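You operate a simulated robot arm through the tools that you are given. There is no shell and no other tool. Be economical: measure what you need, move in short steps, check, and stop when the job is done.

The job below is to be done with a simulated robot arm. You get a single attempt, and the scene is never put back.

Task
Put the small carton that says "caps" from the back board of the left bench on the middle of the wide table and the small carton marked "pins" on the steel deck of the left bench. Turn the stop dial to 2. Turn the black dial to 0. Take the blue block and put it on the far end of the back board. Take the end cap on the front of the left bench and put it away on the top of the brown bench. Put the short strip from the top of the brown bench on the front of the left bench. Lift the yellow rail open. Any order will do. Set down upright: end cap.

It is judged by the outcome, as a careful person would: the job done as asked, and still so three seconds after it is handed in. It fails if anything else is knocked over, pushed out of place, dropped, spilled or broken. A push-on lid holds only when it is set on centred and level and pressed home; a screw cap is set on level and turned clockwise until tight.

Robot
A 7-joint arm with a fingered hand on a trunk, on a base that drives. Base frame: it is fixed to the floor where the robot stands at the start and does not move with it; the origin is under the middle of the robot, x ahead of it, y to its left, z up; the surface under the hand at the start is at about z = 0.84. Readings come in m, rad, newtons and seconds.
With the tool pointing down near the work surface it reaches from about 0.1 to 0.56 m from the robot's upright axis, wherever it stands. Its first joint turns from -1.204 to 3.002 rad. Places, roughly: black dial [3.2, 3.1, 0.8]; blue block (8x6x5 cm) [1.7, 1, 0.9]; end cap (4x7x5 cm) [1.7, -0.8, 0.9]; far end of the back board [0.6, 2.7, 0.8]; front of the left bench (180x22 cm) [1.7, -0.74, 0.84]; middle of the wide table (80x18 cm) [3.78, 2.92, 0.86]; short strip (10x3x2 cm) [3.7, -1.6, 0.9]; small carton [0.5, 0, 0.75]; steel deck of the left bench [1.2, -0.9, 0.8]; stop dial [1.6, 0.4, 0.8]; top of the brown bench [3.8, -0.6, 0.9]; yellow rail [-2.2, 4.4, 0.8]. Payload 3.4 kg.
The tool frame sits at the grasp point between the pads (the TCP): z along the fingers, y along the line on which they close. The tips reach 0.025 m beyond it. Largest opening 0.088 m; the body of the gripper starts 0.029 m behind the TCP. The gripper is a hand of 5 fingers: y runs from the thumb to the fingers, the wrist lies at [-0.013, -0.097, -0.162] in the tool frame, and closing takes about 1.5 s.
Orientation is told as [roll, pitch, yaw] about the base's x, y, z axes, in that order, counted from this pose: with the fingers straight down and the wrist toward the robot, the tool's x, y and z point along [0, 1, 0], [1, 0, 0] and [0, 0, -1] of the base frame.

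Tools
- The arm moves only by the tool send_rows. Its argument "deltas" is a list of rows, each a list of 6 numbers: the shift along the tool's x, y, z in m, then the turn, a rotation vector about the tool's x, y, z in rad. In form: [[dx, dy, dz, wx, wy, wz], ...]. A call has 1 to 12 rows; each row shifts and turns the commanded pose from where the row before left it, along the tool's axes as they then stand. "jaw" is the closure in counts, from 0 (fully open) to 255 (shut), set as the call begins (left out, the last holds). Rows are played at 5 a second. More than 0.05 m and 0.15 rad between two rows, or a gripper value outside its range, and nothing of the call is played. A pose out of reach is approached as far as the arm can. The call stops where the force on the tool passes 40 N (or 10 N more than at its start, if that is more) or the arm is blocked; 0.2 s more then pass. Each finger travels about 0.153 m/s and halts on what it meets, pressing with about 30 N; the grip force reading is that of the motor and also rises with nothing between the fingers. The clock runs only during rows and for 0.2 s after the last one: add rows that do not move to give the fingers time. It gives the time, the measured TCP pose, the force on the tool (base axes), the opening and the grip force at its end, in the units of the frame above (readings bear some noise), with the torque about the TCP (base axes, N m) and any sound that the robot's microphone picked up, and new pictures: "pictures" is both (left out), scene, wrist or none.
- Cameras (640 x 400 px; columns grow to the right, rows downward): "scene" is now at [0.1084, -0.0143, 1.6295]; the picture's right is [-0.22, -0.98, -0.00], its down [-0.88, 0.20, -0.43] and it looks along [0.42, -0.09, -0.91] (base axes); focal length 260 px, centre (320, 200). "wrist" rides on the gripper at [0.059, -0.079, -0.105] in the tool frame; the picture's right is [-0.73, 0.32, -0.61], its down [-0.62, -0.68, 0.38] and it looks along [-0.29, 0.66, 0.70] (tool axes); focal length 234 px, centre (320, 200). There is no depth. A picture from a camera that has moved, and an enlarged one, comes with that camera's place and axes in the base frame and with its lens.
- move_column(by): slides the trunk up (or, below 0, down) by that many m; the arm and the scene camera ride with it, the base frame stays. It gives what a move gives, with no picture.
- steer(legs): drives the robot by 1 to 6 legs, each [ahead, left, turn to the left] in m, m and rad, along the robot's own axes; the way and the turn of a leg run together, so that a leg with both is an arc; at most 1.5 m and 3.142 rad a leg. The arm and the cameras ride along, it lands a little off, and it stops where it bumps. It gives what a move gives, and a new picture of the scene camera.
- finger_targets(index, middle, ring, little, thumb_bend, thumb_turn): sets how far each is bent, from 0 (flat) to 1 (curled in); at 0.3 the hand is open as for a grip, at 0.7 the pads meet at the TCP. One left out holds its place. A second passes; each finger stops where it meets its share of the squeeze, and holds until it gets a number again. A gripper value or a shape takes the hand back. It gives what a move gives, with no picture; readings hold the bend of each and the force on index, middle, ring, little, thumb and palm. thumb_turn goes from beside the hand (0) to across from the fingers (1), as for a grip.
- grasp_type(shape): the hand has 5 fingers and takes this shape, open, in about a second: jaw (thumb against the fingers, like two jaws); tri (thumb and two fingers); tip (a fingertip pinch); poke (one finger out to press); point (the index stretched); flat (the hand flat); cup (the hand cupped); fist (a fist). The gripper value then closes the fingers along that shape, each until it touches; the sizes above hold for jaw. It gives what a move gives, with no picture.
- turn_head(pan, tilt): turns the head with the scene camera to pan (to the left, within 1.501 rad either way) and tilt (down, from -0.506 to 1.204), counted from straight ahead of the robot. It gives what a move gives, and a new picture of the scene camera.
- close_up(camera, box): a new picture of the part [left, top, right, bottom] of that camera's present view, enlarged. No time passes.
- sign_off(): hands the job in; it is judged then, once.

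Go step by step. Nothing tells you exact positions but the pictures and the camera data: compare them with the known pose of the tool, close in by small moves and look again before you grip or let go. The budget is 196 turns and 260 pictures, counting those below and the enlarged ones. Unless the task says otherwise, let go and move clear before handing in, and close with one line.

The tools are called after ">>>" as name(argument=value, ...) on one line, values as JSON. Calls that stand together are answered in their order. send_rows: Moves the arm, as the interface text tells. Its arguments: {"type":"object","properties":{"deltas":{"type":"array","items":{"type":"array","items":{"type":"number"}}},"jaw":{"type":"number"},"pictures":{"type":"string","enum":["both","scene","wrist","none"]}},"required":["deltas"]} The other tools are called the same way: move_column (by) slides the trunk up or down; grasp_type (shape) gives the hand a shape; finger_targets (index, middle, ring, little, thumb_bend, thumb_turn) moves the fingers one by one; steer (legs) drives the base; turn_head (pan, tilt) turns the head that bears the scene camera; close_up (camera, box) takes an enlarged picture of a part of a camera's view; sign_off () hands the job in.

At the start:

```text
clock: 0.0
ee_pos: [0.5422, -0.0752, 1.0882]
tool_rot: [0.0, 0.001, 0.0]
ft_force: [0.3, -0.2, 0.2]
torque: [0.02, -0.02, 0.03]
opening: 0.0878
gripper_force: 0.1
shape: jaw
bend: [0.3, 0.3, 0.3, 0.3, 0.3, 0.98]
finger forces: [0.0, 0.0, 0.1, 0.1, 0.1, 0.0]
trunk travel left (down, up): [-0.926, 0.014]
robot x, y, heading: [0.0005, -0.0025, 0.001]
head pan, tilt: [-0.216, 1.131]
```

scene: 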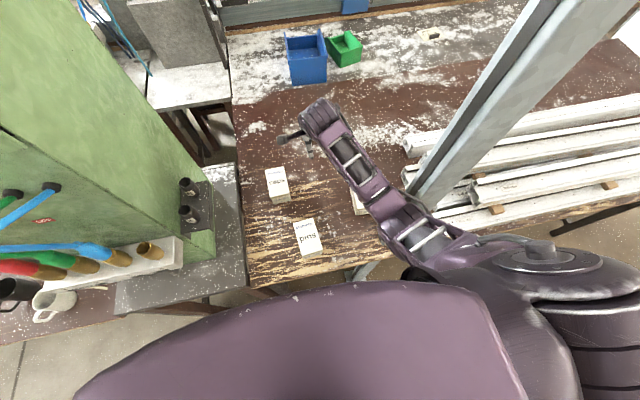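
wrist: 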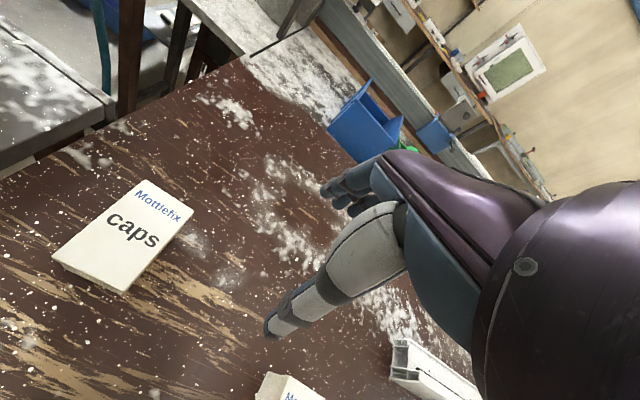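

I see the two labelled cartons ("caps", "pins") on the wooden bench near the hand, plus a third under the arm. First I'll look around to learn the layout.

>>> turn_head(pan=0, tilt=0.5)

>>> turn_head(pan=1.2, tilt=0.5)

>>> turn_head(pan=-1.0, tilt=0.5)

```text
clock: 1.0
ee_pos: [0.542, -0.0735, 1.0883]
tool_rot: [0.0, 0.0, 0.001]
ft_force: [0.5, -0.4, 0.7]
torque: [0.01, 0.0, 0.02]
opening: 0.0873
gripper_force: 0.0
shape: jaw
bend: [0.3, 0.3, 0.3, 0.3, 0.3, 0.98]
finger forces: [0.0, 0.0, 0.0, 0.1, 0.0, 0.1]
trunk travel left (down, up): [-0.926, 0.014]
robot x, y, heading: [0.0002, -0.0012, -0.001]
head pan, tilt: [0.0, 0.499]
camera scene: at [0.1399, -0.0013, 1.6791], right [0.0, -1.0, 0.0], down [-0.48, 0.0, -0.88], along [0.88, 0.0, -0.48], focal length 260 px, centre (320, 200)
```

scene: 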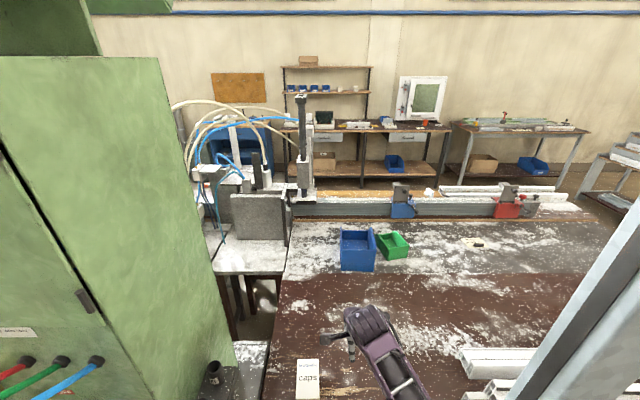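

```text
clock: 2.4
ee_pos: [0.543, -0.0739, 1.0891]
tool_rot: [0.0, 0.001, 0.002]
ft_force: [0.3, 0.7, -0.2]
torque: [0.02, 0.01, 0.04]
opening: 0.0875
gripper_force: 0.1
shape: jaw
bend: [0.3, 0.3, 0.3, 0.3, 0.3, 0.98]
finger forces: [0.0, 0.1, 0.0, 0.2, 0.1, 0.0]
trunk travel left (down, up): [-0.926, 0.014]
robot x, y, heading: [0.0016, -0.0003, -0.001]
head pan, tilt: [1.201, 0.499]
camera scene: at [0.082, 0.0836, 1.6792], right [0.93, -0.36, 0.0], down [-0.17, -0.45, -0.88], along [0.32, 0.82, -0.48], focal length 260 px, centre (320, 200)
```

scene: 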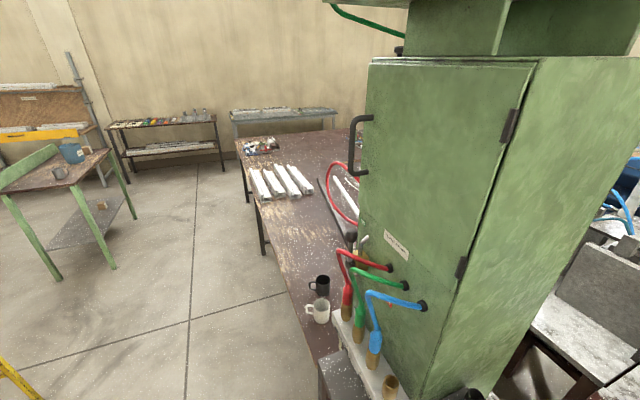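

```text
clock: 4.5
ee_pos: [0.5417, -0.0742, 1.0875]
tool_rot: [0.0, 0.001, 0.0]
ft_force: [0.0, 1.0, 0.1]
torque: [-0.01, 0.0, -0.02]
opening: 0.0877
gripper_force: 0.1
shape: jaw
bend: [0.3, 0.3, 0.3, 0.3, 0.3, 0.98]
finger forces: [0.1, 0.0, 0.2, 0.1, 0.0, 0.1]
trunk travel left (down, up): [-0.926, 0.014]
robot x, y, heading: [0.0039, -0.0013, 0.002]
head pan, tilt: [-1.0, 0.499]
camera scene: at [0.0982, -0.0777, 1.6792], right [-0.84, -0.54, 0.0], down [-0.26, 0.4, -0.88], along [0.47, -0.74, -0.48], focal length 260 px, centre (320, 200)
```

scene: 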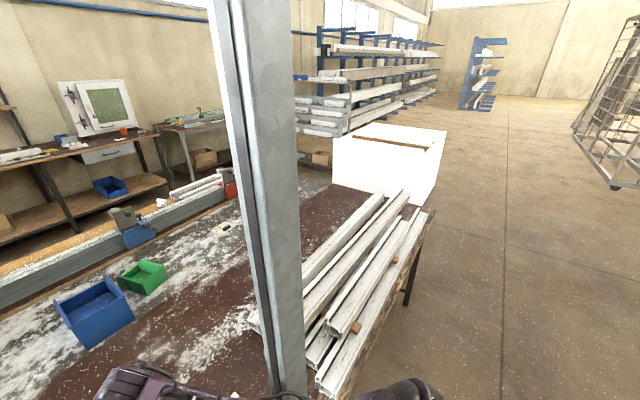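

The left bench stretches ahead with a wooden board near me, a grey steel strip farther off, and a beam and front ledge at its far edge. I'll zoom in on details.

>>> turn_head(pan=-0.45, tilt=0.55)

>>> close_up(camera="scene", box=[60, 100, 380, 300])

>>> turn_head(pan=0.25, tilt=0.45)

>>> close_up(camera="scene", box=[240, 60, 480, 210])

>>> close_up(camera="scene", box=[400, 160, 640, 310])

```text
clock: 5.5
ee_pos: [0.5437, -0.0742, 1.0887]
tool_rot: [0.0, 0.001, -0.001]
ft_force: [0.4, -0.4, -0.6]
torque: [0.0, 0.01, -0.01]
opening: 0.0875
gripper_force: 0.0
shape: jaw
bend: [0.3, 0.3, 0.3, 0.3, 0.3, 0.98]
finger forces: [0.0, 0.0, 0.0, 0.1, 0.1, 0.0]
trunk travel left (down, up): [-0.926, 0.014]
robot x, y, heading: [-0.0014, 0.0007, 0.003]
head pan, tilt: [-0.45, 0.55]
camera scene: at [0.1297, -0.0404, 1.6746], right [-0.44, -0.9, 0.0], down [-0.47, 0.23, -0.85], along [0.77, -0.37, -0.52], focal length 260 px, centre (320, 200)
```

scene: 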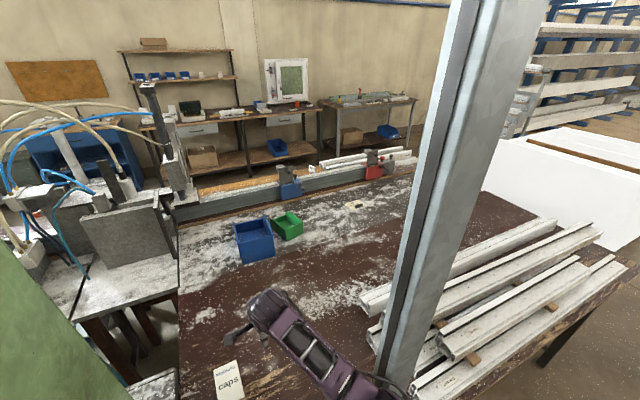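

```text
2.00 times, centred on (220, 200) of scene
camera zoom: at [0.1297, -0.0404, 1.6746], right [-0.44, -0.9, 0.0], down [-0.47, 0.23, -0.85], along [0.77, -0.37, -0.52], focal length 521 px, centre (520, 200)
```

zoom: 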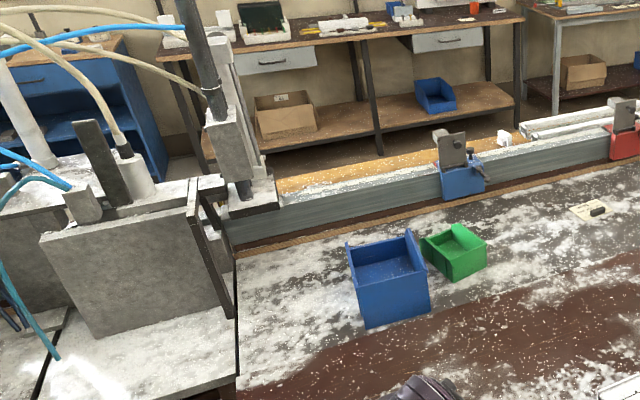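

```text
clock: 6.5
ee_pos: [0.5417, -0.0745, 1.0877]
tool_rot: [0.001, 0.0, -0.002]
ft_force: [0.1, 0.0, 0.2]
torque: [0.0, -0.02, 0.01]
opening: 0.0874
gripper_force: 0.0
shape: jaw
bend: [0.3, 0.3, 0.3, 0.3, 0.3, 0.98]
finger forces: [0.1, 0.0, 0.0, 0.1, 0.0, 0.0]
trunk travel left (down, up): [-0.926, 0.014]
robot x, y, heading: [0.0025, -0.0019, -0.0]
head pan, tilt: [0.25, 0.45]
camera scene: at [0.1381, 0.0213, 1.6836], right [0.25, -0.97, 0.0], down [-0.42, -0.11, -0.9], along [0.87, 0.22, -0.44], focal length 260 px, centre (320, 200)
```

scene: 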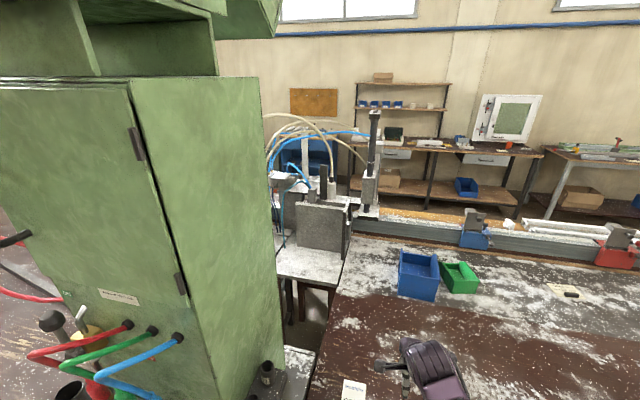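

```text
2.67 times, centred on (360, 135) of scene
camera zoom: at [0.1381, 0.0213, 1.6836], right [0.25, -0.97, 0.0], down [-0.42, -0.11, -0.9], along [0.87, 0.22, -0.44], focal length 694 px, centre (213, 373)
```

zoom: 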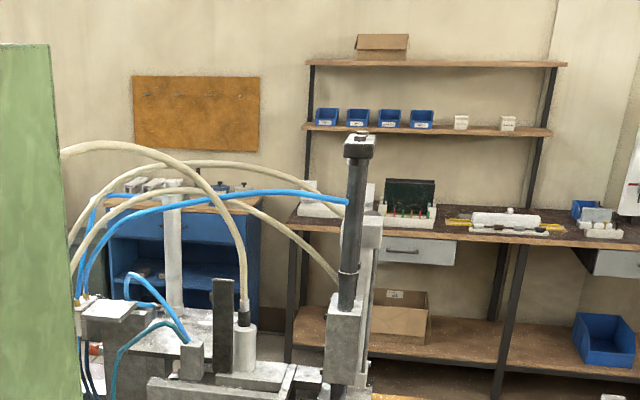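

```text
2.67 times, centred on (520, 235) of scene
camera zoom: at [0.1381, 0.0213, 1.6836], right [0.25, -0.97, 0.0], down [-0.42, -0.11, -0.9], along [0.87, 0.22, -0.44], focal length 694 px, centre (-213, 107)
```

zoom: 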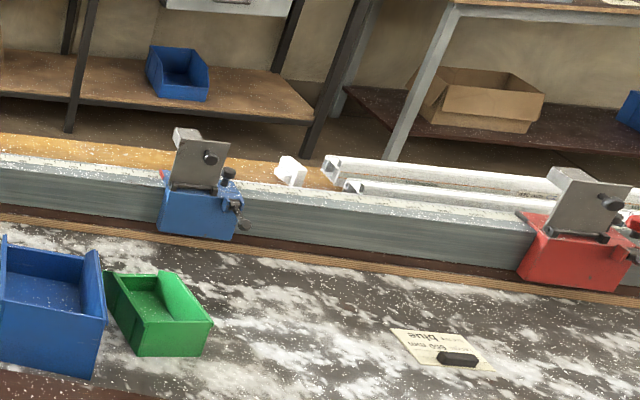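

The dusty grey strip (bench boards at x≈1.1–1.5) looks to be the steel deck; the white end cap stands beyond the fence. I'll look down at the edge of the bench beside the robot, and also to the left-rear.

>>> turn_head(pan=0.0, tilt=1.2)

>>> turn_head(pan=1.5, tilt=0.3)

>>> close_up(camera="scene", box=[0, 50, 320, 250])

>>> close_up(camera="scene", box=[260, 100, 580, 300])

>>> turn_head(pan=-1.5, tilt=0.6)

```text
clock: 7.6
ee_pos: [0.5418, -0.0742, 1.0873]
tool_rot: [0.0, 0.0, -0.001]
ft_force: [-0.1, -0.1, 0.1]
torque: [-0.03, 0.0, 0.0]
opening: 0.0876
gripper_force: 0.0
shape: jaw
bend: [0.3, 0.3, 0.3, 0.3, 0.3, 0.98]
finger forces: [0.1, 0.0, 0.1, 0.1, 0.0, 0.0]
trunk travel left (down, up): [-0.926, 0.014]
robot x, y, heading: [0.0001, 0.0022, -0.005]
head pan, tilt: [0.0, 1.201]
camera scene: at [0.105, -0.0012, 1.6255], right [0.0, -1.0, 0.0], down [-0.93, 0.0, -0.36], along [0.36, 0.0, -0.93], focal length 260 px, centre (320, 200)
```

scene: 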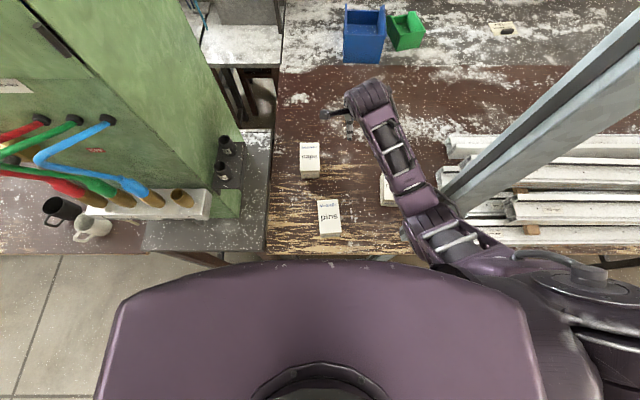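

```text
clock: 9.2
ee_pos: [0.5427, -0.0738, 1.0882]
tool_rot: [0.001, 0.0, 0.001]
ft_force: [-0.3, 0.4, 0.3]
torque: [0.0, -0.03, -0.02]
opening: 0.0878
gripper_force: 0.0
shape: jaw
bend: [0.3, 0.3, 0.3, 0.3, 0.3, 0.98]
finger forces: [0.0, 0.0, 0.0, 0.0, 0.0, 0.0]
trunk travel left (down, up): [-0.926, 0.014]
robot x, y, heading: [-0.0004, -0.0027, -0.003]
head pan, tilt: [1.499, 0.3]
camera scene: at [0.0558, 0.0919, 1.6975], right [1.0, -0.07, 0.0], down [-0.02, -0.3, -0.96], along [0.07, 0.95, -0.3], focal length 260 px, centre (320, 200)
```

scene: 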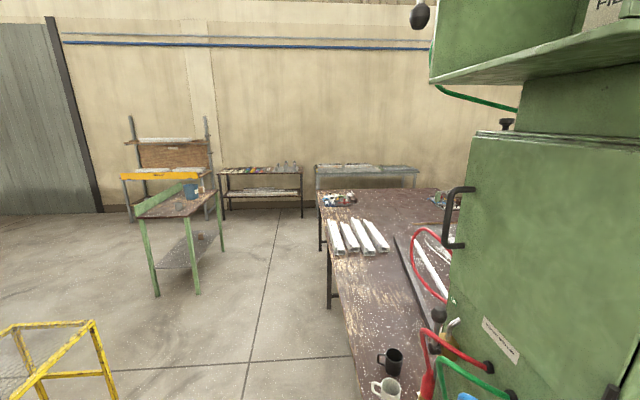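

```text
2.00 times, centred on (160, 150) of scene
camera zoom: at [0.0558, 0.0919, 1.6975], right [1.0, -0.07, 0.0], down [-0.02, -0.3, -0.96], along [0.07, 0.95, -0.3], focal length 521 px, centre (640, 300)
```

zoom: 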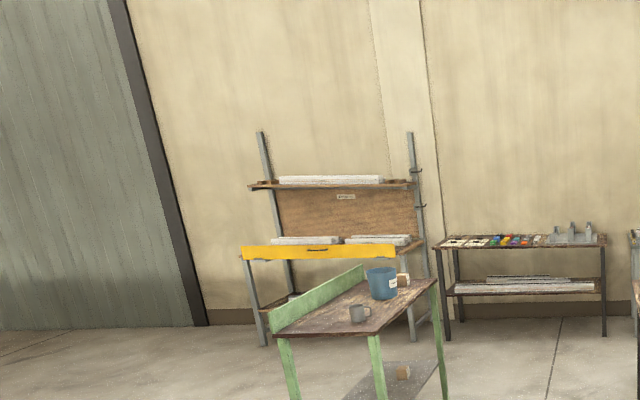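

```text
2.00 times, centred on (420, 200) of scene
camera zoom: at [0.0558, 0.0919, 1.6975], right [1.0, -0.07, 0.0], down [-0.02, -0.3, -0.96], along [0.07, 0.95, -0.3], focal length 521 px, centre (120, 200)
```

zoom: 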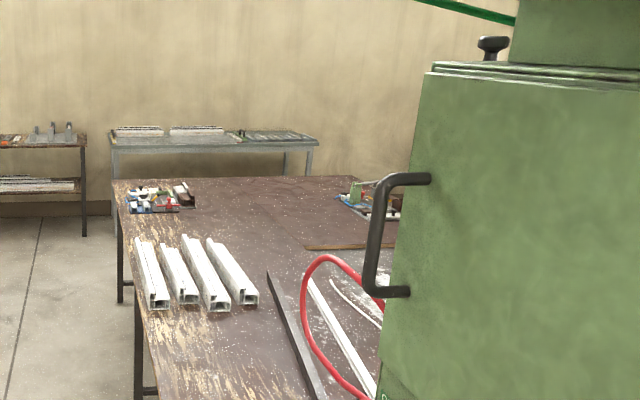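

```text
clock: 11.8
ee_pos: [0.542, -0.0744, 1.0879]
tool_rot: [0.001, 0.002, 0.002]
ft_force: [-0.3, 1.3, -0.3]
torque: [-0.03, -0.01, 0.01]
opening: 0.0878
gripper_force: 0.1
shape: jaw
bend: [0.3, 0.3, 0.3, 0.3, 0.3, 0.98]
finger forces: [0.1, 0.0, 0.0, 0.0, 0.0, 0.0]
trunk travel left (down, up): [-0.926, 0.014]
robot x, y, heading: [0.0015, -0.0001, 0.003]
head pan, tilt: [-1.499, 0.6]
camera scene: at [0.0554, -0.0894, 1.6701], right [-1.0, -0.07, 0.0], down [-0.04, 0.56, -0.83], along [0.06, -0.82, -0.56], focal length 260 px, centre (320, 200)
```

scene: 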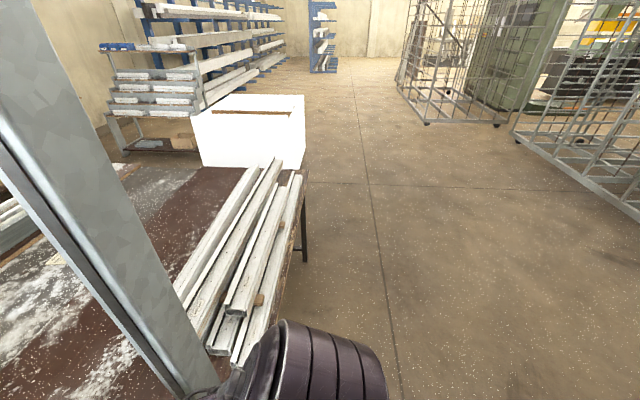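

Pins carton at about (0.35,-0.03) and caps at about (0.55,0.03), each ~6.5 cm wide along y, so I'll turn the hand 90° to close along y. Moving above the pins carton first.

>>> send_rows(deltas=[[0.0115, -0.049, 0.01, 0, 0, 0], [0.0115, -0.049, 0.01, 0, 0, 0], [0.0115, -0.049, 0.01, 0, 0, 0], [0.0115, -0.049, 0.01, 0, 0, 0], [0, 0, 0, 0, 0, -0.145], [0, 0, 0, 0, 0, -0.145], [0, 0, 0, 0, 0, -0.145], [0, 0, 0, 0, 0, -0.145], [0, 0, 0, 0, 0, -0.145], [0, 0, 0, 0, 0, -0.145], [0, 0, 0, 0, 0, -0.145], [0, 0, 0, 0, 0, -0.145]], pictures="none")

>>> send_rows(deltas=[[0, 0, 0, 0, 0, -0.137], [0, 0, 0, 0, 0, -0.137], [0, 0, 0, 0, 0, -0.137], [0, 0, 0, 0, 0, 0]], pictures="wrist")

>>> turn_head(pan=0.0, tilt=1.2)

```text
refused: row 1 steps farther than a row can; nothing moved
```

```text
clock: 12.8
ee_pos: [0.5357, -0.0671, 1.0915]
tool_rot: [-0.008, -0.005, 0.412]
ft_force: [0.0, 0.4, 0.1]
torque: [0.02, -0.01, 0.01]
opening: 0.0878
gripper_force: 0.0
shape: jaw
bend: [0.3, 0.3, 0.3, 0.3, 0.3, 0.98]
finger forces: [0.0, 0.1, 0.0, 0.0, 0.0, 0.0]
trunk travel left (down, up): [-0.926, 0.014]
robot x, y, heading: [0.0019, 0.0042, 0.003]
head pan, tilt: [-1.499, 0.6]
camera wrist: at [0.4388, -0.0452, 1.1967], right [0.58, -0.53, 0.61], down [-0.37, -0.85, -0.38], along [0.72, -0.01, -0.69], focal length 234 px, centre (320, 200)
```

wrist: 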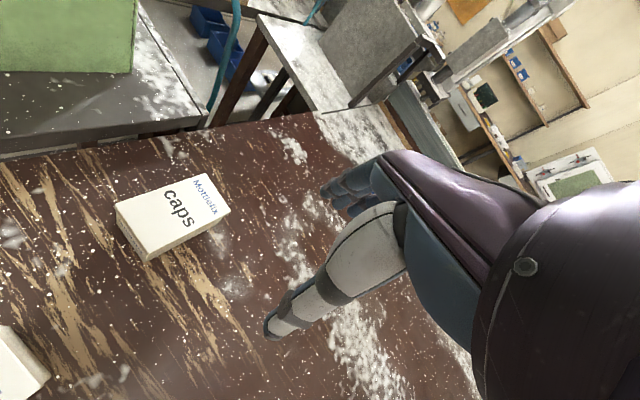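

```text
clock: 14.4
ee_pos: [0.5355, -0.0676, 1.0921]
tool_rot: [-0.008, -0.003, 0.411]
ft_force: [0.6, 0.1, 0.4]
torque: [-0.03, -0.01, 0.0]
opening: 0.0876
gripper_force: 0.0
shape: jaw
bend: [0.3, 0.3, 0.3, 0.3, 0.3, 0.98]
finger forces: [0.0, 0.0, 0.1, 0.0, 0.0, 0.1]
trunk travel left (down, up): [-0.926, 0.014]
robot x, y, heading: [0.0007, 0.0013, -0.0]
head pan, tilt: [0.0, 1.201]
camera scene: at [0.0927, 0.0093, 1.6261], right [0.0, -1.0, 0.01], down [-0.93, 0.0, -0.37], along [0.37, -0.01, -0.93], focal length 260 px, centre (320, 200)
```

scene: 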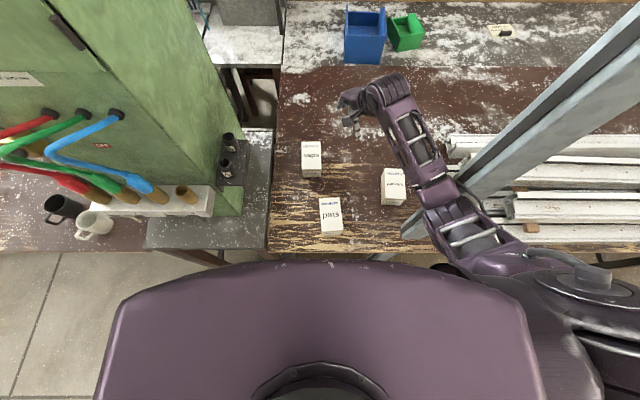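

The arm turns freely; the carton tops sit around z≈0.87. I'll finish the turn and move over the pins carton.

>>> send_rows(deltas=[[0, 0, 0.01, 0, 0, -0.145], [0, 0, 0.01, 0, 0, -0.145], [0, 0, 0.01, 0, 0, -0.145], [0, 0, 0.01, 0, 0, -0.145], [0, 0, 0.01, 0, 0, -0.145], [0, 0, 0.01, 0, 0, -0.145], [0, 0, 0.01, 0, 0, -0.145], [0, 0, 0.01, 0, 0, -0.144], [0.045, 0.01, 0, 0, 0, 0], [0.045, 0.01, 0, 0, 0, 0], [0.045, 0.01, 0, 0, 0, 0], [0.045, 0.01, 0, 0, 0, 0]], pictures="both")

```text
clock: 16.2
ee_pos: [0.5913, -0.0558, 1.0031]
tool_rot: [0.01, -0.021, 1.524]
ft_force: [1.8, -0.4, -0.3]
torque: [-0.03, 0.15, 0.05]
opening: 0.0879
gripper_force: 0.0
shape: jaw
bend: [0.3, 0.3, 0.3, 0.3, 0.3, 0.98]
finger forces: [0.0, 0.0, 0.1, 0.1, 0.0, 0.0]
trunk travel left (down, up): [-0.926, 0.014]
robot x, y, heading: [0.0005, 0.0069, 0.01]
head pan, tilt: [0.0, 1.201]
stopped in row 8: the arm was blocked; the commanded pose is now the measured one
camera scene: at [0.1493, -0.0003, 1.6228], right [0.01, -1.0, 0.0], down [-0.94, -0.01, -0.34], along [0.34, 0.0, -0.94], focal length 260 px, centre (320, 200)
camera wrist: at [0.5302, -0.1333, 1.1073], right [0.75, 0.27, 0.61], down [0.59, -0.7, -0.4], along [0.32, 0.66, -0.69], focal length 234 px, centre (320, 200)
```

scene: 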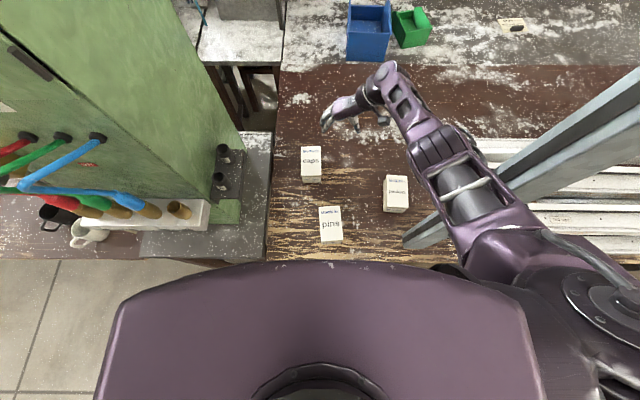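
wrist: 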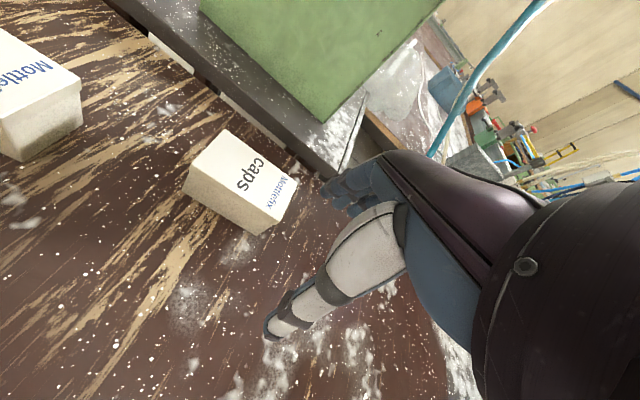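

The turn is nearly done but the arm stopped early, perhaps against a limit or the post. I'll move back toward the robot over the pins carton and look.

>>> send_rows(deltas=[[0.045, 0.003, 0, 0, 0, 0], [0.045, 0.003, 0, 0, 0, 0], [0.045, 0.003, 0, 0, 0, 0], [0.045, 0.003, 0, 0, 0, 0], [0.045, 0.003, 0, 0, 0, 0], [0.02, 0, 0, 0, 0, 0], [0, 0, 0, 0, 0, 0]])

```text
clock: 17.8
ee_pos: [0.3126, -0.0255, 1.0164]
tool_rot: [-0.029, -0.019, 1.525]
ft_force: [0.1, -0.8, 0.1]
torque: [-0.03, 0.01, 0.0]
opening: 0.088
gripper_force: 0.1
shape: jaw
bend: [0.3, 0.3, 0.3, 0.3, 0.3, 0.98]
finger forces: [0.0, 0.0, 0.0, 0.0, 0.0, 0.0]
trunk travel left (down, up): [-0.926, 0.014]
robot x, y, heading: [-0.0022, -0.0012, 0.004]
head pan, tilt: [0.0, 1.201]
camera scene: at [0.1006, 0.0041, 1.6254], right [0.01, -1.0, 0.0], down [-0.93, -0.01, -0.36], along [0.36, 0.0, -0.93], focal length 260 px, centre (320, 200)
camera wrist: at [0.2471, -0.1048, 1.1176], right [0.72, 0.28, 0.64], down [0.6, -0.7, -0.38], along [0.34, 0.66, -0.67], focal length 234 px, centre (320, 200)
```

scene: 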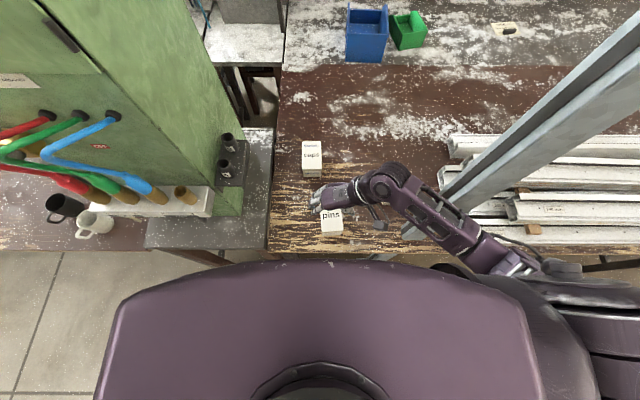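
wrist: 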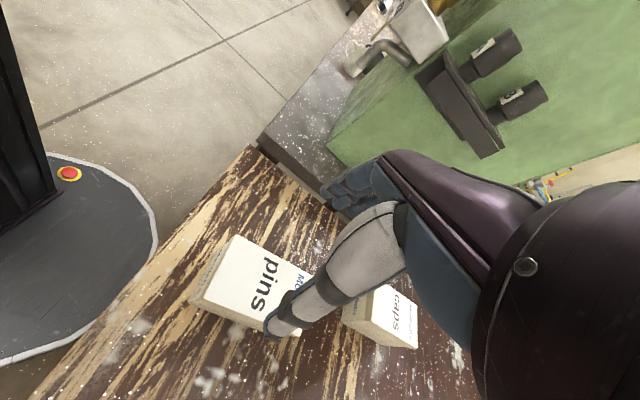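

The pins carton spans y≈-0.055…0.011 with its near edge at x≈0.293. I'll square the hand, centre over it and drop to just above.

>>> send_rows(deltas=[[-0.0125, 0.002, 0.02, -0.015, 0.01, -0.025], [-0.0125, 0.001, 0.02, -0.014, 0.009, -0.02], [0, 0, 0.025, 0, 0, 0], [0, 0, 0.02, 0, 0, 0], [0, 0, 0, 0, 0, 0]])

```text
clock: 19.0
ee_pos: [0.3454, -0.0186, 0.9311]
tool_rot: [-0.013, -0.05, 1.573]
ft_force: [-0.1, -0.2, 0.3]
torque: [0.03, -0.01, 0.01]
opening: 0.0881
gripper_force: 0.1
shape: jaw
bend: [0.3, 0.3, 0.3, 0.3, 0.3, 0.98]
finger forces: [0.1, 0.0, 0.0, 0.1, 0.0, 0.0]
trunk travel left (down, up): [-0.926, 0.014]
robot x, y, heading: [0.0024, 0.0045, 0.008]
head pan, tilt: [0.0, 1.201]
camera scene: at [0.103, 0.0029, 1.6255], right [0.01, -1.0, 0.0], down [-0.93, -0.01, -0.36], along [0.36, 0.0, -0.93], focal length 260 px, centre (320, 200)
camera wrist: at [0.2852, -0.1038, 1.032], right [0.72, 0.29, 0.63], down [0.63, -0.66, -0.41], along [0.3, 0.69, -0.66], focal length 234 px, centre (320, 200)
```

scene: 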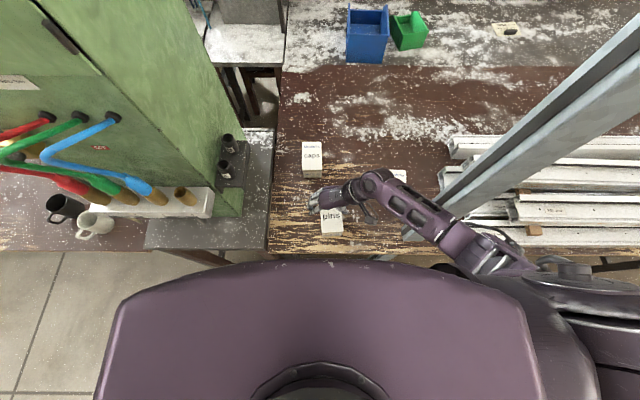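
wrist: 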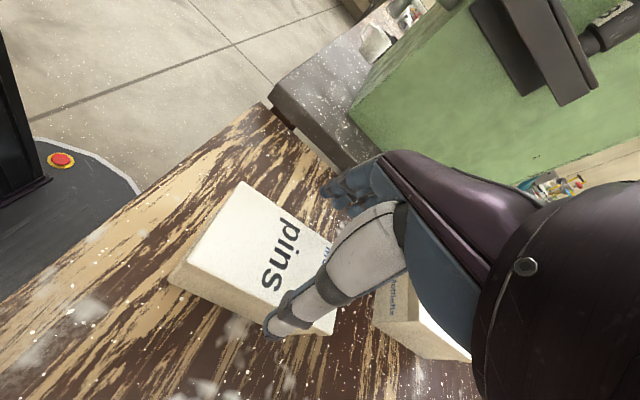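

Thumb and fingers straddle the carton. I'll correct the small tilt, centre 4 mm, descend and grip.

>>> send_rows(deltas=[[0, -0.003, 0.015, -0.013, 0.05, 0], [0, -0.001, 0.02, 0, 0, 0], [0, 0, 0.018, 0, 0, 0], [0, 0, 0, 0, 0, 0]], pictures="wrist")

>>> send_rows(deltas=[[0, 0, 0, 0, 0, 0], [0, 0, 0, 0, 0, 0], [0, 0, 0, 0, 0, 0], [0, 0, 0, 0, 0, 0], [0, 0, 0, 0, 0, 0], [0, 0, 0, 0, 0, 0], [0, 0, 0, 0, 0, 0], [0, 0, 0, 0, 0, 0]], jaw=255, pictures="wrist")

```text
clock: 20.0
ee_pos: [0.3425, -0.0222, 0.879]
tool_rot: [0.033, -0.066, 1.57]
ft_force: [2.5, -2.0, 19.0]
torque: [-0.22, -0.12, 0.09]
opening: 0.0881
gripper_force: 0.0
shape: jaw
bend: [0.3, 0.3, 0.3, 0.28, 0.29, 0.98]
finger forces: [1.3, 0.0, 0.0, 4.1, 12.4, 0.0]
trunk travel left (down, up): [-0.926, 0.014]
robot x, y, heading: [0.001, 0.0021, 0.008]
head pan, tilt: [0.0, 1.201]
camera wrist: at [0.2874, -0.1083, 0.9815], right [0.75, 0.28, 0.6], down [0.61, -0.65, -0.45], along [0.27, 0.7, -0.66], focal length 234 px, centre (320, 200)
```

wrist: 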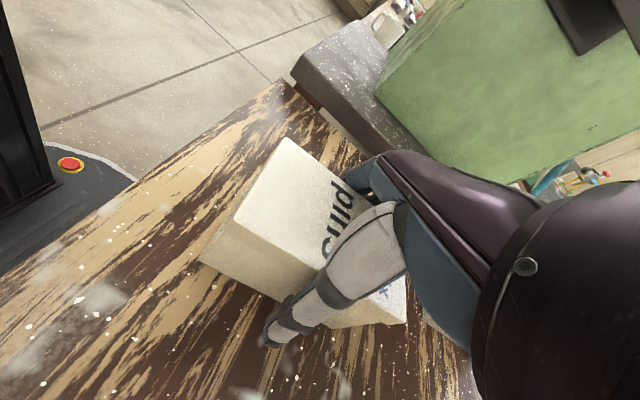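

```text
clock: 21.8
ee_pos: [0.3419, -0.0219, 0.8786]
tool_rot: [0.034, -0.064, 1.57]
ft_force: [5.8, -0.2, 24.7]
torque: [0.17, -0.29, 0.14]
opening: 0.0586
gripper_force: 29.6
shape: jaw
bend: [0.32, 0.43, 0.37, 0.28, 0.54, 1.0]
finger forces: [15.9, 13.3, 3.7, 7.0, 42.3, 0.0]
trunk travel left (down, up): [-0.926, 0.014]
robot x, y, heading: [0.0005, 0.0032, 0.007]
head pan, tilt: [0.0, 1.201]
camera wrist: at [0.2864, -0.1082, 0.981], right [0.75, 0.28, 0.6], down [0.61, -0.65, -0.45], along [0.27, 0.7, -0.66], focal length 234 px, centre (320, 200)
```

wrist: 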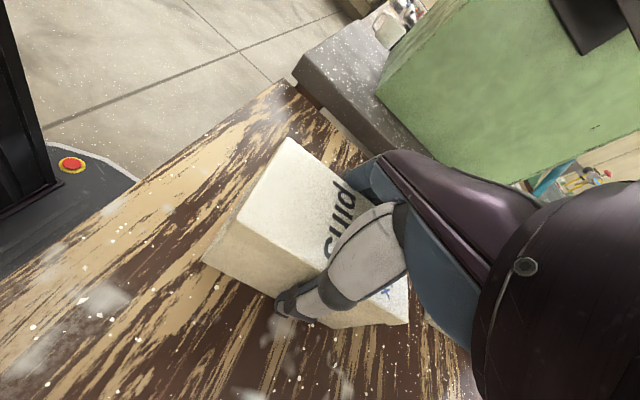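

Gripped (opening 0.059, solid grip force). Lifting.

>>> send_rows(deltas=[[0, 0, -0.03, 0, 0, 0], [0, 0, -0.04, 0, 0, 0], [0, 0, -0.04, 0, 0, 0], [0, 0, -0.04, 0, 0, 0], [0, 0, 0, 0, 0, 0]], pictures="both")

```text
clock: 23.2
ee_pos: [0.3233, -0.0116, 1.0271]
tool_rot: [0.04, -0.059, 1.583]
ft_force: [0.5, 0.7, -1.3]
torque: [0.04, -0.01, -0.01]
opening: 0.0579
gripper_force: 29.8
shape: jaw
bend: [0.32, 0.43, 0.38, 0.31, 0.55, 0.98]
finger forces: [16.2, 12.7, 3.3, 2.5, 35.0, 0.1]
trunk travel left (down, up): [-0.926, 0.014]
robot x, y, heading: [-0.0053, 0.01, 0.004]
head pan, tilt: [0.0, 1.201]
stopped in row 5: the arm was blocked; the commanded pose is now the measured one
camera scene: at [0.0803, 0.0233, 1.6284], right [0.01, -1.0, 0.01], down [-0.93, -0.01, -0.38], along [0.38, -0.01, -0.93], focal length 260 px, centre (320, 200)
camera wrist: at [0.2701, -0.0994, 1.1292], right [0.75, 0.3, 0.6], down [0.62, -0.65, -0.45], along [0.25, 0.7, -0.67], focal length 234 px, centre (320, 200)
```

scene: 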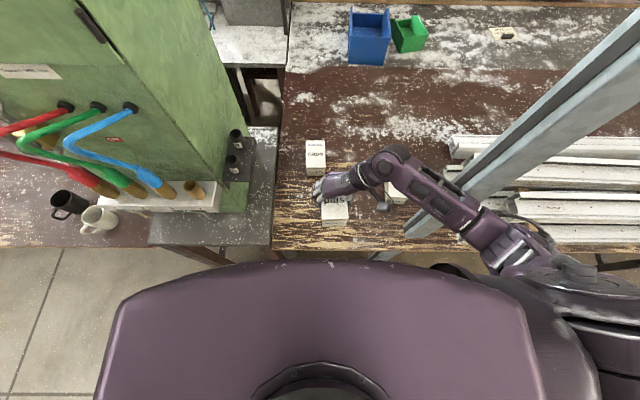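
wrist: 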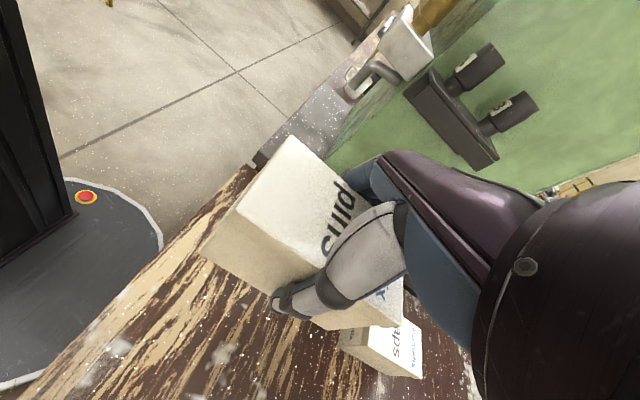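

The carton is held and lifted. I'll back away from the bench and look for a route to the far aisle.

>>> steer(legs=[[-0.6, 0, 0]])

>>> turn_head(pan=-1.2, tilt=0.35)

>>> turn_head(pan=1.2, tilt=0.35)

```text
clock: 26.6
ee_pos: [-0.2739, -0.032, 1.0191]
tool_rot: [0.051, -0.07, 1.59]
ft_force: [-0.1, 0.5, -0.4]
torque: [-0.01, 0.0, 0.01]
opening: 0.0578
gripper_force: 30.5
shape: jaw
bend: [0.32, 0.43, 0.38, 0.31, 0.55, 0.98]
finger forces: [16.2, 12.6, 3.5, 2.5, 34.8, 0.0]
trunk travel left (down, up): [-0.926, 0.014]
robot x, y, heading: [-0.6164, -0.0118, 0.022]
head pan, tilt: [0.0, 1.201]
camera scene: at [-0.5122, -0.0043, 1.6254], right [0.02, -1.0, 0.0], down [-0.93, -0.02, -0.36], along [0.36, 0.01, -0.93], focal length 260 px, centre (320, 200)
```

scene: 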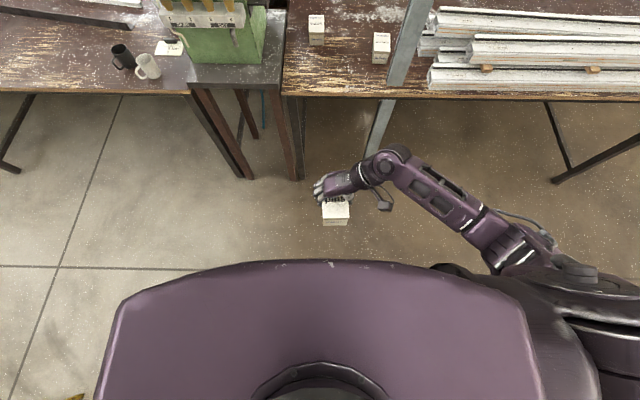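

```text
clock: 28.0
ee_pos: [-0.2753, -0.0327, 1.0193]
tool_rot: [0.049, -0.067, 1.592]
ft_force: [0.3, 0.2, -1.0]
torque: [-0.03, 0.01, 0.02]
opening: 0.0579
gripper_force: 30.2
shape: jaw
bend: [0.32, 0.43, 0.38, 0.31, 0.55, 0.98]
finger forces: [16.0, 12.6, 3.4, 2.5, 34.8, 0.0]
trunk travel left (down, up): [-0.926, 0.014]
robot x, y, heading: [-0.6153, -0.0049, 0.022]
head pan, tilt: [-1.201, 0.351]
camera scene: at [-0.5332, -0.0915, 1.6928], right [-0.92, -0.38, 0.0], down [-0.13, 0.32, -0.94], along [0.36, -0.87, -0.34], focal length 260 px, centre (320, 200)
```

scene: 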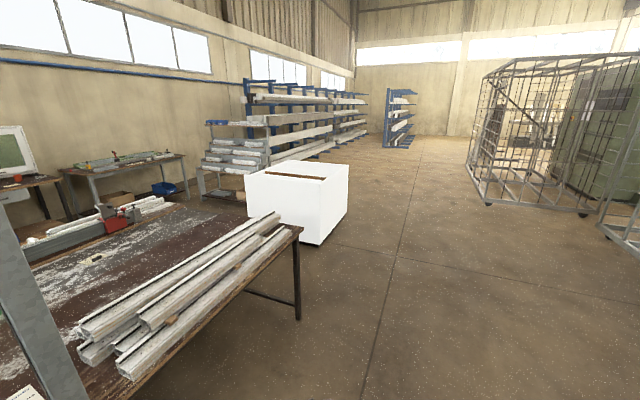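

```text
clock: 30.2
ee_pos: [-0.2754, -0.0328, 1.0193]
tool_rot: [0.05, -0.069, 1.59]
ft_force: [0.1, 0.5, -1.7]
torque: [-0.02, 0.0, 0.0]
opening: 0.0581
gripper_force: 30.2
shape: jaw
bend: [0.32, 0.43, 0.38, 0.31, 0.55, 0.98]
finger forces: [16.1, 12.5, 3.5, 2.4, 34.8, 0.1]
trunk travel left (down, up): [-0.926, 0.014]
robot x, y, heading: [-0.6197, -0.0008, 0.017]
head pan, tilt: [1.201, 0.351]
camera scene: at [-0.5368, 0.082, 1.6928], right [0.94, -0.34, 0.0], down [-0.12, -0.32, -0.94], along [0.32, 0.88, -0.34], focal length 260 px, centre (320, 200)
```

scene: 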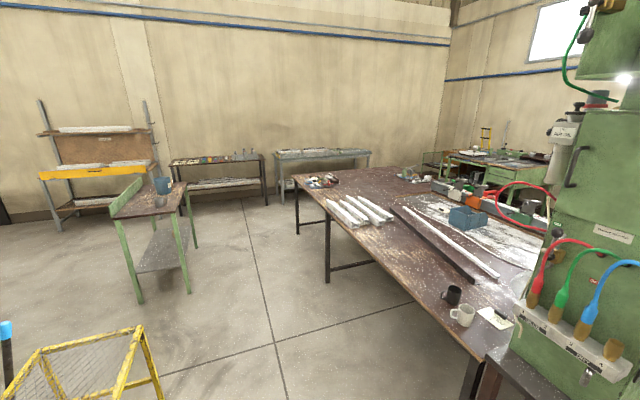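

Now the layout is clear: a ~1.1 m corridor runs between the bench's right end (y≈-1.65) and the white box (y≈-2.8), leading to the aisle before the brown bench. I'll sidestep right, then go through.

>>> steer(legs=[[0, -1.1, 0], [0, -1.1, -0.02]])

>>> turn_head(pan=0, tilt=0.45)

```text
clock: 41.1
ee_pos: [-0.1786, -2.2307, 1.0196]
tool_rot: [0.051, -0.068, 1.617]
ft_force: [1.0, -0.3, -0.6]
torque: [0.01, 0.01, -0.03]
opening: 0.058
gripper_force: 29.4
shape: jaw
bend: [0.32, 0.43, 0.38, 0.31, 0.55, 0.98]
finger forces: [16.2, 12.6, 3.4, 2.5, 34.7, 0.0]
trunk travel left (down, up): [-0.926, 0.014]
robot x, y, heading: [-0.5227, -2.2107, 0.05]
head pan, tilt: [1.201, 0.351]
camera scene: at [-0.4433, -2.1223, 1.6928], right [0.95, -0.32, 0.0], down [-0.11, -0.33, -0.94], along [0.3, 0.89, -0.34], focal length 260 px, centre (320, 200)
```

scene: 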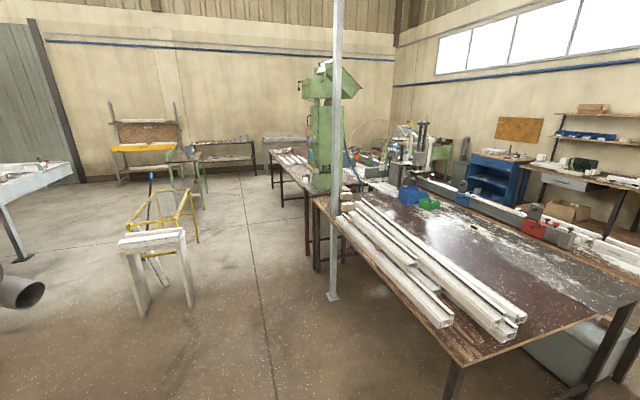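

```text
clock: 42.5
ee_pos: [-0.1791, -2.2297, 1.0193]
tool_rot: [0.052, -0.067, 1.618]
ft_force: [-0.4, 0.9, -1.3]
torque: [0.01, -0.03, -0.02]
opening: 0.0583
gripper_force: 30.2
shape: jaw
bend: [0.32, 0.43, 0.38, 0.31, 0.55, 0.98]
finger forces: [16.2, 12.6, 3.5, 2.4, 34.7, 0.1]
trunk travel left (down, up): [-0.926, 0.014]
robot x, y, heading: [-0.5246, -2.21, 0.046]
head pan, tilt: [0.0, 0.45]
camera scene: at [-0.3809, -2.2065, 1.6836], right [0.05, -1.0, 0.0], down [-0.43, -0.02, -0.9], along [0.9, 0.04, -0.44], focal length 260 px, centre (320, 200)
```

scene: 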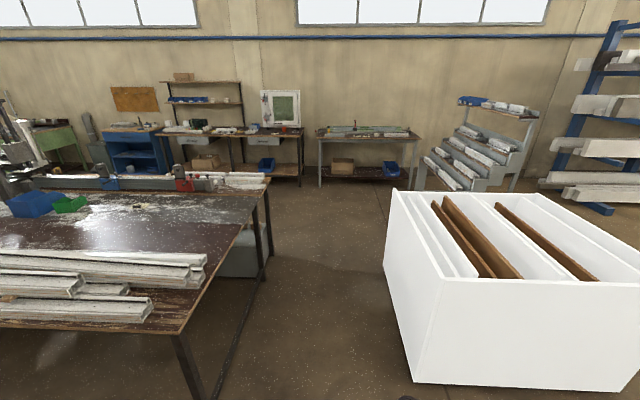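

Corridor spans y from -1.68 to -2.70; I'm centred at -2.21. Straighten and drive through.

>>> steer(legs=[[0, 0, -0.046], [1.5, 0, 0]])

>>> steer(legs=[[1.4, 0, 0]])

```text
clock: 50.2
ee_pos: [1.2771, -2.2396, 1.0206]
tool_rot: [0.05, -0.07, 1.577]
ft_force: [0.0, 0.2, -0.6]
torque: [-0.02, -0.05, -0.01]
opening: 0.0581
gripper_force: 30.3
shape: jaw
bend: [0.32, 0.43, 0.38, 0.31, 0.55, 0.98]
finger forces: [16.3, 12.5, 3.4, 2.5, 34.7, 0.1]
trunk travel left (down, up): [-0.926, 0.014]
robot x, y, heading: [0.9332, -2.207, 0.006]
head pan, tilt: [0.0, 0.45]
camera scene: at [1.0756, -2.2066, 1.6836], right [0.01, -1.0, 0.0], down [-0.44, 0.0, -0.9], along [0.9, 0.01, -0.44], focal length 260 px, centre (320, 200)
```

scene: 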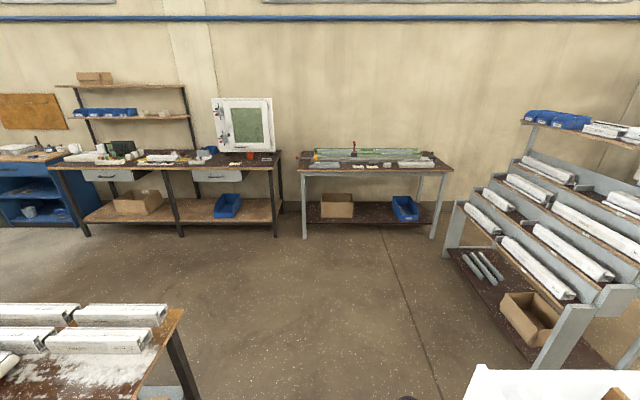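

```text
clock: 57.3
ee_pos: [2.7143, -2.267, 1.0195]
tool_rot: [0.051, -0.069, 1.54]
ft_force: [0.0, 0.1, -1.3]
torque: [0.02, -0.05, -0.03]
opening: 0.058
gripper_force: 29.5
shape: jaw
bend: [0.32, 0.43, 0.38, 0.31, 0.55, 0.98]
finger forces: [16.1, 12.5, 3.4, 2.6, 34.8, 0.1]
trunk travel left (down, up): [-0.926, 0.014]
robot x, y, heading: [2.371, -2.223, -0.032]
head pan, tilt: [0.0, 0.45]
camera scene: at [2.5144, -2.2285, 1.6836], right [-0.03, -1.0, 0.0], down [-0.43, 0.01, -0.9], along [0.9, -0.03, -0.44], focal length 260 px, centre (320, 200)
```

scene: 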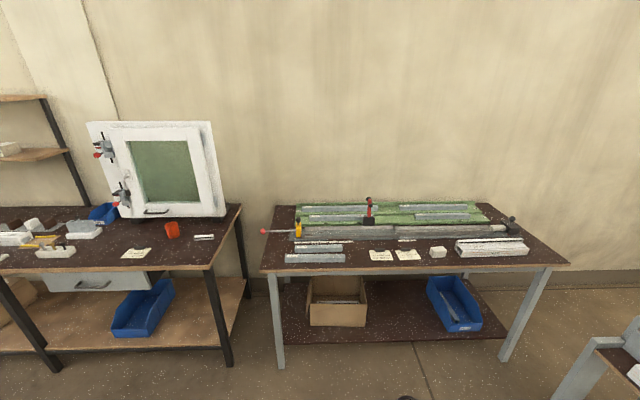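

In the aisle. The short strip lies at (3.72,-1.64) on the brown bench. Now slide along the aisle and turn to face the left bench's front.

>>> steer(legs=[[0.15, 0, 0.03], [0, 1.27, 0], [0, 0, 1.57], [0, 0, 1.57]])

```text
clock: 72.3
ee_pos: [2.1869, -0.9461, 1.0205]
tool_rot: [0.053, -0.067, -1.543]
ft_force: [-1.2, -0.4, -0.2]
torque: [-0.02, -0.02, 0.04]
opening: 0.0578
gripper_force: 30.0
shape: jaw
bend: [0.32, 0.44, 0.38, 0.32, 0.55, 0.97]
finger forces: [15.9, 12.5, 3.4, 2.5, 34.2, 0.0]
trunk travel left (down, up): [-0.926, 0.014]
robot x, y, heading: [2.5284, -0.9715, -3.115]
head pan, tilt: [0.0, 0.45]
camera scene: at [2.3872, -0.9759, 1.6836], right [-0.03, 1.0, 0.0], down [0.44, 0.01, -0.9], along [-0.9, -0.03, -0.44], focal length 260 px, centre (320, 200)
```

scene: 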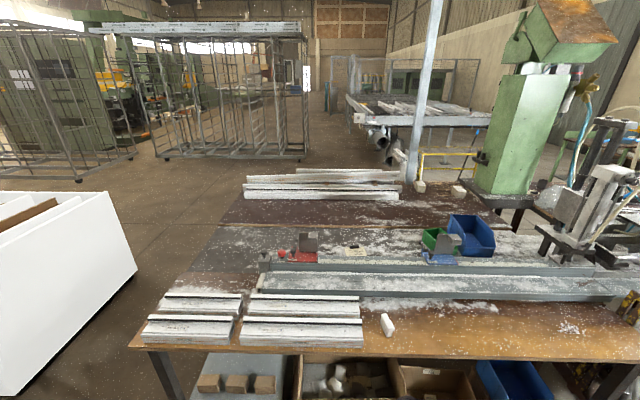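

I see the fence between the front ledge and the steel deck, so reaching the deck from here is marginal. The deck may run to the bench's right end, reachable from the corridor; zooming to check.

>>> close_up(camera="scene", box=[120, 200, 360, 350])

>>> close_up(camera="scene", box=[360, 220, 640, 395])

```text
2.67 times, centred on (240, 275) of scene
camera zoom: at [2.3872, -0.9759, 1.6836], right [-0.03, 1.0, 0.0], down [0.44, 0.01, -0.9], along [-0.9, -0.03, -0.44], focal length 694 px, centre (533, 0)
```

zoom: 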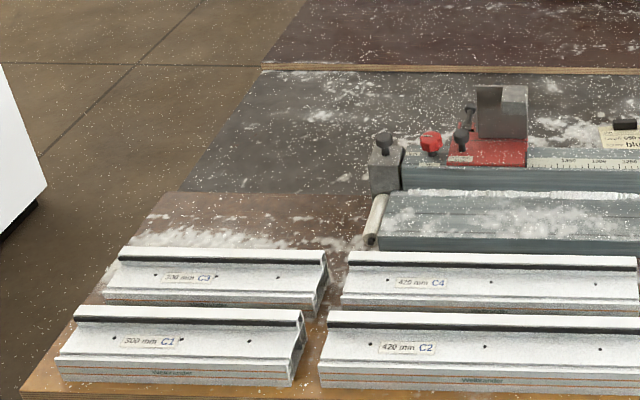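

```text
2.29 times, centred on (500, 308) of scene
camera zoom: at [2.3872, -0.9759, 1.6836], right [-0.03, 1.0, 0.0], down [0.44, 0.01, -0.9], along [-0.9, -0.03, -0.44], focal length 595 px, centre (-91, -46)
```

zoom: 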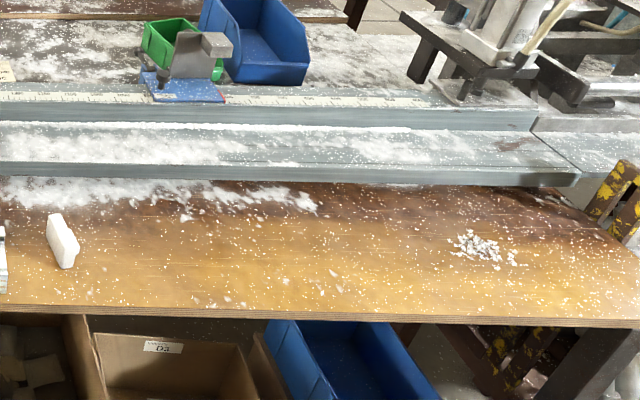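

The deck runs clear to the bench's right end (x 1.03–1.43, edge y≈-1.68), with free space there. I'll go back to the corridor facing +y and place pins there.

>>> steer(legs=[[0, 0, -1.597], [-1.23, 0, 0], [0, 1.3, 0]])

>>> turn_head(pan=0, tilt=0.9)

```text
clock: 88.3
ee_pos: [1.2732, -1.818, 1.0202]
tool_rot: [0.052, -0.069, -3.138]
ft_force: [0.0, -0.2, -1.2]
torque: [-0.01, -0.01, 0.01]
opening: 0.0576
gripper_force: 29.9
shape: jaw
bend: [0.32, 0.44, 0.38, 0.32, 0.55, 0.97]
finger forces: [15.7, 12.6, 3.5, 2.5, 34.0, 0.1]
trunk travel left (down, up): [-0.926, 0.014]
robot x, y, heading: [1.2394, -2.1551, 1.573]
head pan, tilt: [0.0, 0.45]
camera scene: at [1.2383, -2.0196, 1.6836], right [1.0, 0.0, 0.0], down [0.0, -0.44, -0.9], along [0.0, 0.9, -0.44], focal length 260 px, centre (320, 200)
```

scene: 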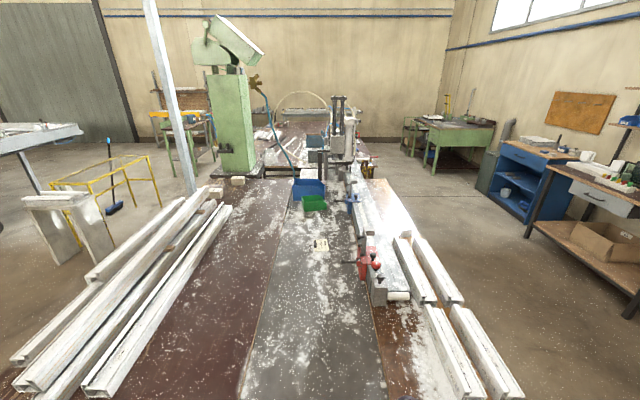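

```text
clock: 89.2
ee_pos: [1.2708, -1.8204, 1.0203]
tool_rot: [0.053, -0.069, -3.137]
ft_force: [-0.3, 0.3, -1.3]
torque: [0.01, 0.01, 0.0]
opening: 0.0577
gripper_force: 30.4
shape: jaw
bend: [0.32, 0.44, 0.38, 0.32, 0.55, 0.97]
finger forces: [15.8, 12.5, 3.4, 2.6, 33.9, 0.0]
trunk travel left (down, up): [-0.926, 0.014]
robot x, y, heading: [1.2409, -2.1622, 1.574]
head pan, tilt: [0.0, 0.901]
camera scene: at [1.2382, -2.036, 1.6453], right [1.0, 0.0, 0.0], down [0.0, -0.78, -0.62], along [0.0, 0.62, -0.78], focal length 260 px, centre (320, 200)
```

scene: 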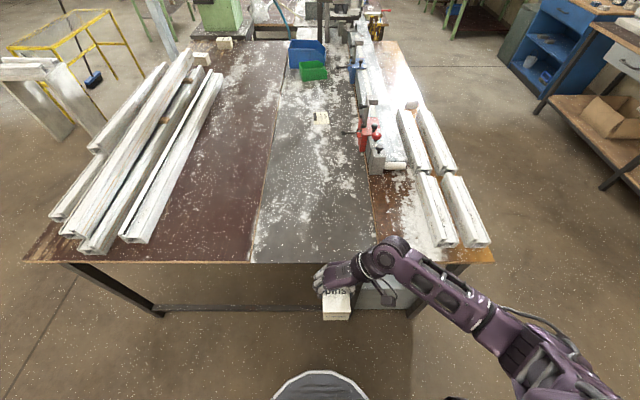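

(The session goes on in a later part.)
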